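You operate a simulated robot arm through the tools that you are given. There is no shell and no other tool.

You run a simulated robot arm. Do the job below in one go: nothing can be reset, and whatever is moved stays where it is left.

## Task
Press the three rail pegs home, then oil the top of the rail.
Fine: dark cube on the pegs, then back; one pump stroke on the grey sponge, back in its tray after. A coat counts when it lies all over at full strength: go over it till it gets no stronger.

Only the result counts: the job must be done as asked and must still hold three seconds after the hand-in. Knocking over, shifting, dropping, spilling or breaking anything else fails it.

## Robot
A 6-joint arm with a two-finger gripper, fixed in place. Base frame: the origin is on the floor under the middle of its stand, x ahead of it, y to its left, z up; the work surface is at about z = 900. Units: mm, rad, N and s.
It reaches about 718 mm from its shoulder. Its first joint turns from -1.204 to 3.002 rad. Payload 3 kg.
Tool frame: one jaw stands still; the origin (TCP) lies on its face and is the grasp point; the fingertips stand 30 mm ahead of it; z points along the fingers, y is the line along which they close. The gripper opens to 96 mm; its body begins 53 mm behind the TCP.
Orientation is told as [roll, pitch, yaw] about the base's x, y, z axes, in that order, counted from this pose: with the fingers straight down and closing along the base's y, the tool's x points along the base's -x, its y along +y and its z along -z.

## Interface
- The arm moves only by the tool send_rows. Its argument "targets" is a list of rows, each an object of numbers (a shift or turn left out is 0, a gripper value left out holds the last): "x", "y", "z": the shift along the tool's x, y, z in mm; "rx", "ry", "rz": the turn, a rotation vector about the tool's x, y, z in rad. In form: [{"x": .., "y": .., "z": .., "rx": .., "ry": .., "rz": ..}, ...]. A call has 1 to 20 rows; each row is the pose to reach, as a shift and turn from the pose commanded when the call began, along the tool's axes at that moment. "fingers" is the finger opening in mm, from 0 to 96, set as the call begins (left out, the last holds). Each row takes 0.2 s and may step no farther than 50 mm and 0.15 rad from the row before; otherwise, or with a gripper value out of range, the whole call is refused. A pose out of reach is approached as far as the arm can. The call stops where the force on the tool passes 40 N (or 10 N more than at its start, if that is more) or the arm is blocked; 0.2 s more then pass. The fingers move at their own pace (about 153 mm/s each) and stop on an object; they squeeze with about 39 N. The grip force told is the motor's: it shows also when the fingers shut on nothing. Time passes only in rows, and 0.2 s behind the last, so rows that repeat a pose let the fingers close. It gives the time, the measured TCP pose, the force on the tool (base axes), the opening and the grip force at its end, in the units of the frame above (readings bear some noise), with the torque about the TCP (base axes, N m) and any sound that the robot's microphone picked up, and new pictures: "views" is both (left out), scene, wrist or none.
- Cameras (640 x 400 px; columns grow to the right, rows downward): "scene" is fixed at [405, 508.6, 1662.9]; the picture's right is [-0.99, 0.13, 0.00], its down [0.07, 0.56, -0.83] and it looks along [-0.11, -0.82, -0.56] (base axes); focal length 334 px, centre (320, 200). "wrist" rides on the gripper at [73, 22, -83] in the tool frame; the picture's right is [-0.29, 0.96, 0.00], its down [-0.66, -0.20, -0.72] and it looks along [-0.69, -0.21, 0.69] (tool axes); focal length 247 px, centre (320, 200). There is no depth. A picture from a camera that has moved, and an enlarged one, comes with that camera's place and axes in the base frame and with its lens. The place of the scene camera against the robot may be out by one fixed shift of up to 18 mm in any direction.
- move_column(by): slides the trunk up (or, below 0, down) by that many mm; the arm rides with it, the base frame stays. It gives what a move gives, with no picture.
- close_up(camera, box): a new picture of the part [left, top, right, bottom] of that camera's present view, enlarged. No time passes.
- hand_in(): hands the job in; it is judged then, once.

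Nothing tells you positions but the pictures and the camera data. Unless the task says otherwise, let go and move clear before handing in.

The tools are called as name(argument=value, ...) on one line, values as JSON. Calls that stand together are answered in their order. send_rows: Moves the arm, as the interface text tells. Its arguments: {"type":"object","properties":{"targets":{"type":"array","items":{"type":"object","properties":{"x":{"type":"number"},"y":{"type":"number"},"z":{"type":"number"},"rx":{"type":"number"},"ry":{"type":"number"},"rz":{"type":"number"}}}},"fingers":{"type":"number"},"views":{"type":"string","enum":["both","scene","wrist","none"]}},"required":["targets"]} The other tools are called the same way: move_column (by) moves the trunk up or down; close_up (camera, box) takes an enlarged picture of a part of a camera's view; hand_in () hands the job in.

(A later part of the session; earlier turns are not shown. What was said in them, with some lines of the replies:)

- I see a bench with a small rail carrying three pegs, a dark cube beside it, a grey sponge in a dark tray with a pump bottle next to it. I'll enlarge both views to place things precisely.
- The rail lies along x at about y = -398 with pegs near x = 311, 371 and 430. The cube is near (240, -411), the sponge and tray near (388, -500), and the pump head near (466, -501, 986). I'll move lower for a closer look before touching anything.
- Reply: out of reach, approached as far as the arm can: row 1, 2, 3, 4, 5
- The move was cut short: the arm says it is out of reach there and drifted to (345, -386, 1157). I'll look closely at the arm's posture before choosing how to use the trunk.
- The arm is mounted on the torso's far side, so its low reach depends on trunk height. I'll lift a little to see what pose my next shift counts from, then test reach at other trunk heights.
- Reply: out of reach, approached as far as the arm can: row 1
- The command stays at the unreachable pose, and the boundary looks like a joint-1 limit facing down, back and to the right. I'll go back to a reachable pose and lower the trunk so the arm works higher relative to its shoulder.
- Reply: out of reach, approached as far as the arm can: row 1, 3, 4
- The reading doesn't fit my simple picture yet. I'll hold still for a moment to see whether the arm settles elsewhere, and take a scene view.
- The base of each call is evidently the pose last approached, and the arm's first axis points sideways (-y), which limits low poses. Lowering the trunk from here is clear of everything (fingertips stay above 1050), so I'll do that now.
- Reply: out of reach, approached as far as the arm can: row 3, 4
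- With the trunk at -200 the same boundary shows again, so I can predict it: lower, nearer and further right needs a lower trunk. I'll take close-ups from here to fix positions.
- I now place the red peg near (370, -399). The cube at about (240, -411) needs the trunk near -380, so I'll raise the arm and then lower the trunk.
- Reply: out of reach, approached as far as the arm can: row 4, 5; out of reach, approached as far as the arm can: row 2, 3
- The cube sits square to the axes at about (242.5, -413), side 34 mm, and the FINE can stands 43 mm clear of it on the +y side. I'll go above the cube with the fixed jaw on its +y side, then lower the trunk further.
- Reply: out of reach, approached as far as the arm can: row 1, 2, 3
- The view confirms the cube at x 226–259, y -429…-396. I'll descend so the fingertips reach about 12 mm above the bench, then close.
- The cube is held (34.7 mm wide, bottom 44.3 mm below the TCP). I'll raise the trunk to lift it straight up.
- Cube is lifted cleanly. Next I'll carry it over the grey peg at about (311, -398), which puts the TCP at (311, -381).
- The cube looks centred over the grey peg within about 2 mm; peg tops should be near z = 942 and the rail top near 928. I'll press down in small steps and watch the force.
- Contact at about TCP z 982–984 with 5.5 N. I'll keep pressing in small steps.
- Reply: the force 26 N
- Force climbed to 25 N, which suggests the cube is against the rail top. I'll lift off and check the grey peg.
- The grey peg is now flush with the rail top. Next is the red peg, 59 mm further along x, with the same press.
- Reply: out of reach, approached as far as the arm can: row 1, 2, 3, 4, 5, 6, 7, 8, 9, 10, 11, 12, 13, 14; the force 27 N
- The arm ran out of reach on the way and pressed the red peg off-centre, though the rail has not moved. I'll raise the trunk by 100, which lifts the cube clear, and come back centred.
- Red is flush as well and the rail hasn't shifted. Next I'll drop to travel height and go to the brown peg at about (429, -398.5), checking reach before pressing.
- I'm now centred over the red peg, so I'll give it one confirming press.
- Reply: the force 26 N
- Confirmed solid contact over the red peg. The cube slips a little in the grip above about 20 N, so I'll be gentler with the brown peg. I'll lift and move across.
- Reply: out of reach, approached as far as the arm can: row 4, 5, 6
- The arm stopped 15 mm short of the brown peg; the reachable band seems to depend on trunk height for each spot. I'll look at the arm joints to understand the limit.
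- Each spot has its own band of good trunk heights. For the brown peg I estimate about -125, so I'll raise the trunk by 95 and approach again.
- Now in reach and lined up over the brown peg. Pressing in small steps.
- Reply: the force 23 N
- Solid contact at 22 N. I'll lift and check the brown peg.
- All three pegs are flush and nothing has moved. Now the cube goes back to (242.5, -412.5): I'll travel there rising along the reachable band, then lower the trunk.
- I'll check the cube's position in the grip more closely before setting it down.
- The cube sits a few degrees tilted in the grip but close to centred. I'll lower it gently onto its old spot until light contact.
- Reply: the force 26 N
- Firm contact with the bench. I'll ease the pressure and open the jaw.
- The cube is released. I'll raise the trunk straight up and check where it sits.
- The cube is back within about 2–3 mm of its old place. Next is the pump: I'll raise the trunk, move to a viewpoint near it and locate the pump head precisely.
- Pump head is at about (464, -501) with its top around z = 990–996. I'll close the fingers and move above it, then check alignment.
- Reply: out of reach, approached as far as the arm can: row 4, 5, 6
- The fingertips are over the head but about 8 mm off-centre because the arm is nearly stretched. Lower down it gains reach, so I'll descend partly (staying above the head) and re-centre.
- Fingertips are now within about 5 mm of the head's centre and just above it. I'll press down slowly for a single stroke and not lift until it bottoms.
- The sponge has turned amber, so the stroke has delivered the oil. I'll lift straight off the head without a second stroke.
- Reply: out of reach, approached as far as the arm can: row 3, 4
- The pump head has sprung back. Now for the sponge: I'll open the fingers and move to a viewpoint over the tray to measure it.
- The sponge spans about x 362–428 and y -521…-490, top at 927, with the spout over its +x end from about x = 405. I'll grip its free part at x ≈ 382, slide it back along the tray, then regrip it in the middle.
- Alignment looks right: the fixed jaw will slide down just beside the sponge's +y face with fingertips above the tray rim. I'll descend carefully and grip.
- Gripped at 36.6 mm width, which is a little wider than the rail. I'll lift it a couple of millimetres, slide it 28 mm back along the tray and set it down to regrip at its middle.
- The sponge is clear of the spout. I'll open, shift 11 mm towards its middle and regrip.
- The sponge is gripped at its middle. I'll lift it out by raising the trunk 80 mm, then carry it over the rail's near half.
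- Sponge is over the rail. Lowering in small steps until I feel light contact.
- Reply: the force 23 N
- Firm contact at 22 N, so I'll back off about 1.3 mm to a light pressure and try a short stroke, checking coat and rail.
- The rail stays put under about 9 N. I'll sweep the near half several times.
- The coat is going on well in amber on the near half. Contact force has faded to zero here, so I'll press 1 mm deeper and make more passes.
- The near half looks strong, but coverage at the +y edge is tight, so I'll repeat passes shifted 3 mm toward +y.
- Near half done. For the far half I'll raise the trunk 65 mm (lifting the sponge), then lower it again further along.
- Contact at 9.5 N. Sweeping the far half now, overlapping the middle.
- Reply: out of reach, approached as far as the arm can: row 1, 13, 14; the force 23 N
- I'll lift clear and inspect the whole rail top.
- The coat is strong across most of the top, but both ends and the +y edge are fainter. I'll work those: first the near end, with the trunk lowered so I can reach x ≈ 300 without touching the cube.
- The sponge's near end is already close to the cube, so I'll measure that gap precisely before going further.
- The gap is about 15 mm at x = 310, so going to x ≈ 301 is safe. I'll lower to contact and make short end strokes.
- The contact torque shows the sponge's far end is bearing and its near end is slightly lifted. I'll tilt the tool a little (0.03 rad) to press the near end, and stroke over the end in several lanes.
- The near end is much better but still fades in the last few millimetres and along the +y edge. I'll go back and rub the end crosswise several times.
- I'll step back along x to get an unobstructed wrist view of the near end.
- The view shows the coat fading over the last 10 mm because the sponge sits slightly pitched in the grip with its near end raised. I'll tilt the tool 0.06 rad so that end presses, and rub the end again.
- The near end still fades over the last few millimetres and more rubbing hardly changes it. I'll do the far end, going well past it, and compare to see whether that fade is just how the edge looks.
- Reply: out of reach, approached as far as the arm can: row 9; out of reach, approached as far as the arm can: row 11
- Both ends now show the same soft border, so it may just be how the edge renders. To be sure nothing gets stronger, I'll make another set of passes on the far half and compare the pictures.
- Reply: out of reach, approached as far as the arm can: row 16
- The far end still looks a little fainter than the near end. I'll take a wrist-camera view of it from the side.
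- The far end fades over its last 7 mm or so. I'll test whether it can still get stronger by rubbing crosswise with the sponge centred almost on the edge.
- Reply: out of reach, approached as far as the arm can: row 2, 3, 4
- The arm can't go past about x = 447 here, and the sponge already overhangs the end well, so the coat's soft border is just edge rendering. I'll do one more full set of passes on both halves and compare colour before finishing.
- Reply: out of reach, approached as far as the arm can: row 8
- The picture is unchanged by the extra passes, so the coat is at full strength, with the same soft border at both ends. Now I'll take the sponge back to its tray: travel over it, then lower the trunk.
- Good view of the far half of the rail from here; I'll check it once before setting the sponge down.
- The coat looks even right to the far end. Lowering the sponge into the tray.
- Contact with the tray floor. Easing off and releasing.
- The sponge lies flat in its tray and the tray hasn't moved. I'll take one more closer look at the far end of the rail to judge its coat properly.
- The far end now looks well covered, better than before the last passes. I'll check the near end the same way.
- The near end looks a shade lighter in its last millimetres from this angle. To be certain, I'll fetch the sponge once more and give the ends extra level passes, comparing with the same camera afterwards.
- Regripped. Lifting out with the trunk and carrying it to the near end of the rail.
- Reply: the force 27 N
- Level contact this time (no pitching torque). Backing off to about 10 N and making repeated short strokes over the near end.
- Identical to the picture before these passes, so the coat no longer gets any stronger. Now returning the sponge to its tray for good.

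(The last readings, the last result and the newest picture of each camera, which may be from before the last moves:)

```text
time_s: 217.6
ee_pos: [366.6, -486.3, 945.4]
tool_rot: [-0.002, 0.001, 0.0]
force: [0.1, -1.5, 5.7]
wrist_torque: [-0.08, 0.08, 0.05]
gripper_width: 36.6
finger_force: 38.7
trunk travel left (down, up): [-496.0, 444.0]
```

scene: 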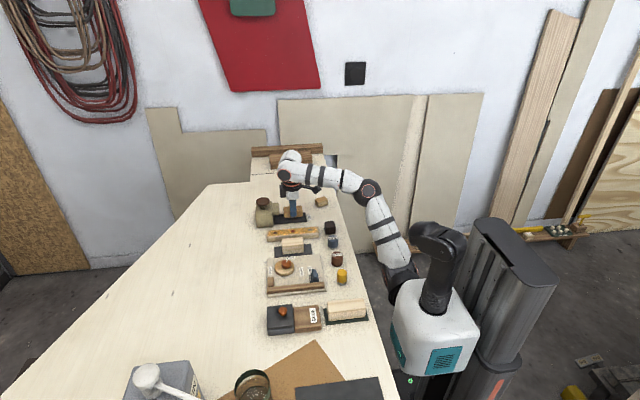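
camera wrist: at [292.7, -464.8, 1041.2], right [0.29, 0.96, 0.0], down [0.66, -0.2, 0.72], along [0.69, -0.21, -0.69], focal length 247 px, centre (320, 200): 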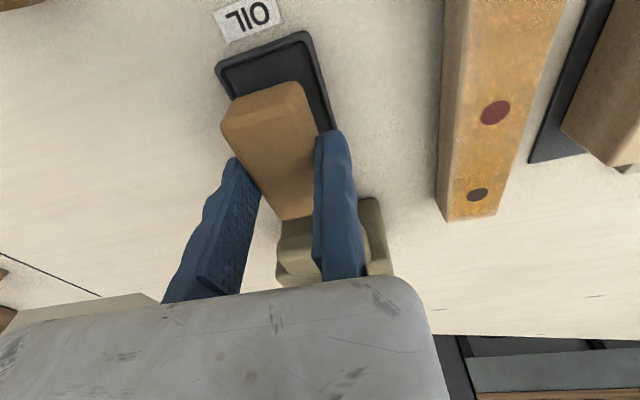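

Light contact with the tray floor (5.7 N). Easing off, opening and withdrawing straight up.

send_rows(targets=[{"z": -0.5}, {"z": -0.5}], views="none")

send_rows(targets=[{"z": 0}, {"z": 0}, {"y": 1.5, "z": -1}, {"y": 2.5, "z": -5}, {"y": 2.5, "z": -20}, {"y": 2.5, "z": -50}, {"y": 2.5, "z": -50}], fingers=75, views="none")

move_column(by=120)

send_rows(targets=[{"z": 0}], views="both")

close_up(camera="scene", box=[250, 190, 350, 250])

close_up(camera="wrist", box=[200, 0, 520, 200])

```text
time_s: 218.2
ee_pos: [367.0, -487.0, 945.5]
tool_rot: [0.0, 0.002, 0.0]
force: [0.2, 0.4, -0.1]
wrist_torque: [0.01, 0.03, 0.03]
gripper_width: 36.8
finger_force: 39.2
trunk travel left (down, up): [-496.0, 444.0]
```

```text
time_s: 219.8
ee_pos: [366.7, -485.5, 996.4]
tool_rot: [-0.002, 0.0, -0.001]
force: [0.2, -1.2, 0.7]
wrist_torque: [-0.04, 0.01, 0.0]
gripper_width: 75.0
finger_force: 0.0
trunk travel left (down, up): [-496.0, 444.0]
```

```text
time_s: 221.3
ee_pos: [366.3, -485.5, 1116.1]
tool_rot: [-0.001, -0.001, -0.002]
force: [0.4, -0.4, -0.2]
wrist_torque: [0.03, -0.02, 0.02]
gripper_width: 75.0
finger_force: 0.0
trunk travel left (down, up): [-616.0, 324.0]
```

```text
time_s: 221.7
ee_pos: [366.0, -485.0, 1115.3]
tool_rot: [-0.002, 0.001, -0.002]
force: [-0.8, 0.6, -0.4]
wrist_torque: [-0.01, -0.02, -0.01]
gripper_width: 75.1
finger_force: 0.1
trunk travel left (down, up): [-616.0, 324.0]
camera wrist: at [293.1, -462.0, 1198.2], right [0.29, 0.96, 0.0], down [0.66, -0.2, 0.72], along [0.69, -0.21, -0.69], focal length 247 px, centre (320, 200)
```

scene: 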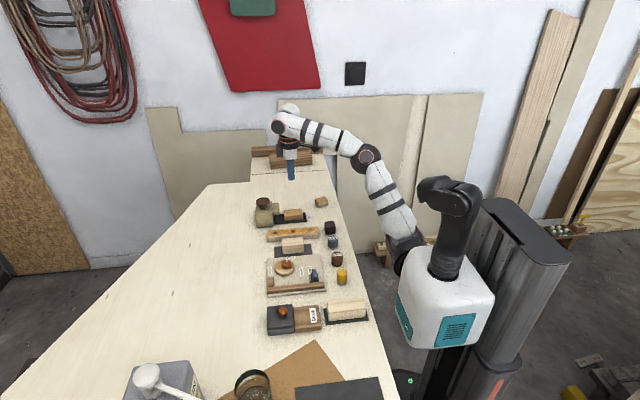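
wrist: 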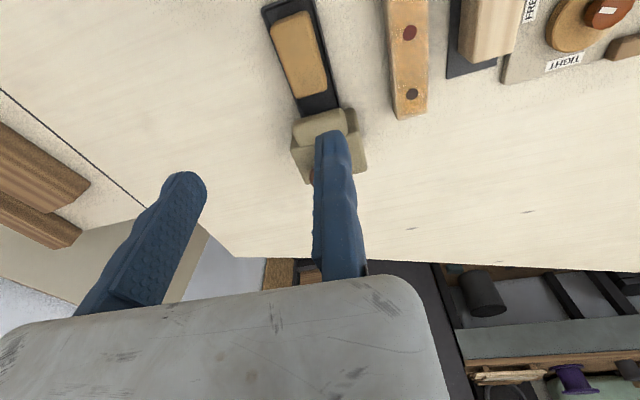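

```text
6.40 times, centred on (300, 220) of scene
camera zoom: at [405.0, 508.6, 1662.9], right [-0.99, 0.13, 0.0], down [0.07, 0.56, -0.83], along [-0.11, -0.82, -0.56], focal length 2140 px, centre (448, 72)
```

zoom: 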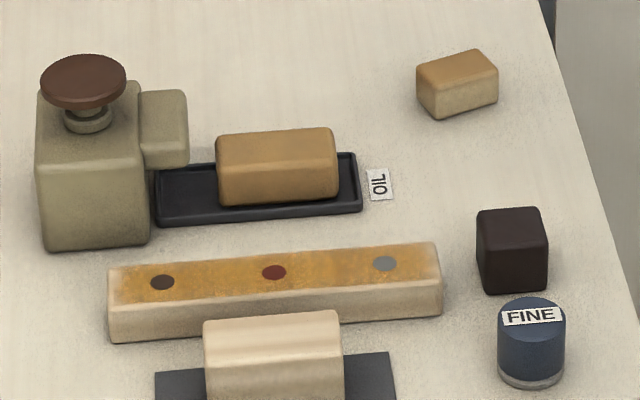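

```text
2.00 times, centred on (360, 100) of wrist
camera zoom: at [293.1, -462.0, 1198.2], right [0.29, 0.96, 0.0], down [0.66, -0.2, 0.72], along [0.69, -0.21, -0.69], focal length 494 px, centre (240, 400)
```

zoom: 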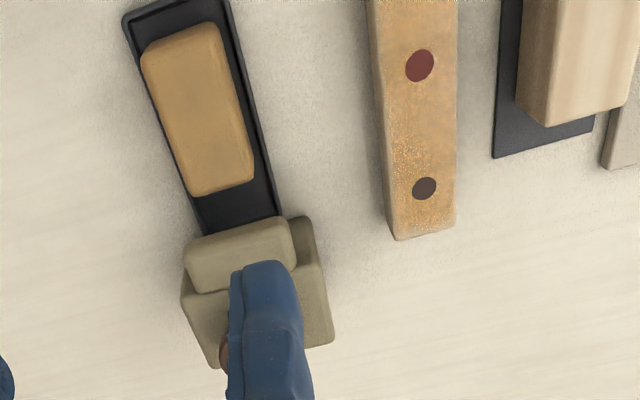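

All is in place: three pegs flush, an even coat on the rail, the cube back on its spot, the sponge flat in its tray, and the gripper open and well clear. Handing in.

hand_in()

```text
The job is handed in.
```

The job is handed in. The three pegs are flush with the rail top and the rail is oiled. No verdict came back, so this is from the last pictures.

- **Pegs:** all three went in with the dark cube, and the rail did not move. The cube is back about 2–3 mm from where it started.
- **Oil:** one pump stroke loaded the sponge. I went over both halves and both ends until extra passes on the near end left the picture unchanged.
- **Ends of the rail:** the last few millimetres at each end still look a little lighter. I took this as how the coat shows at an edge, but I couldn't confirm it.
- **Sponge:** it lies flat in its tray, about 30 mm further from the spout than before. I took it out a second time for the extra end passes, without pumping again.
- **Everything else:** nothing looked shifted, and the gripper was open and well clear at hand-in.
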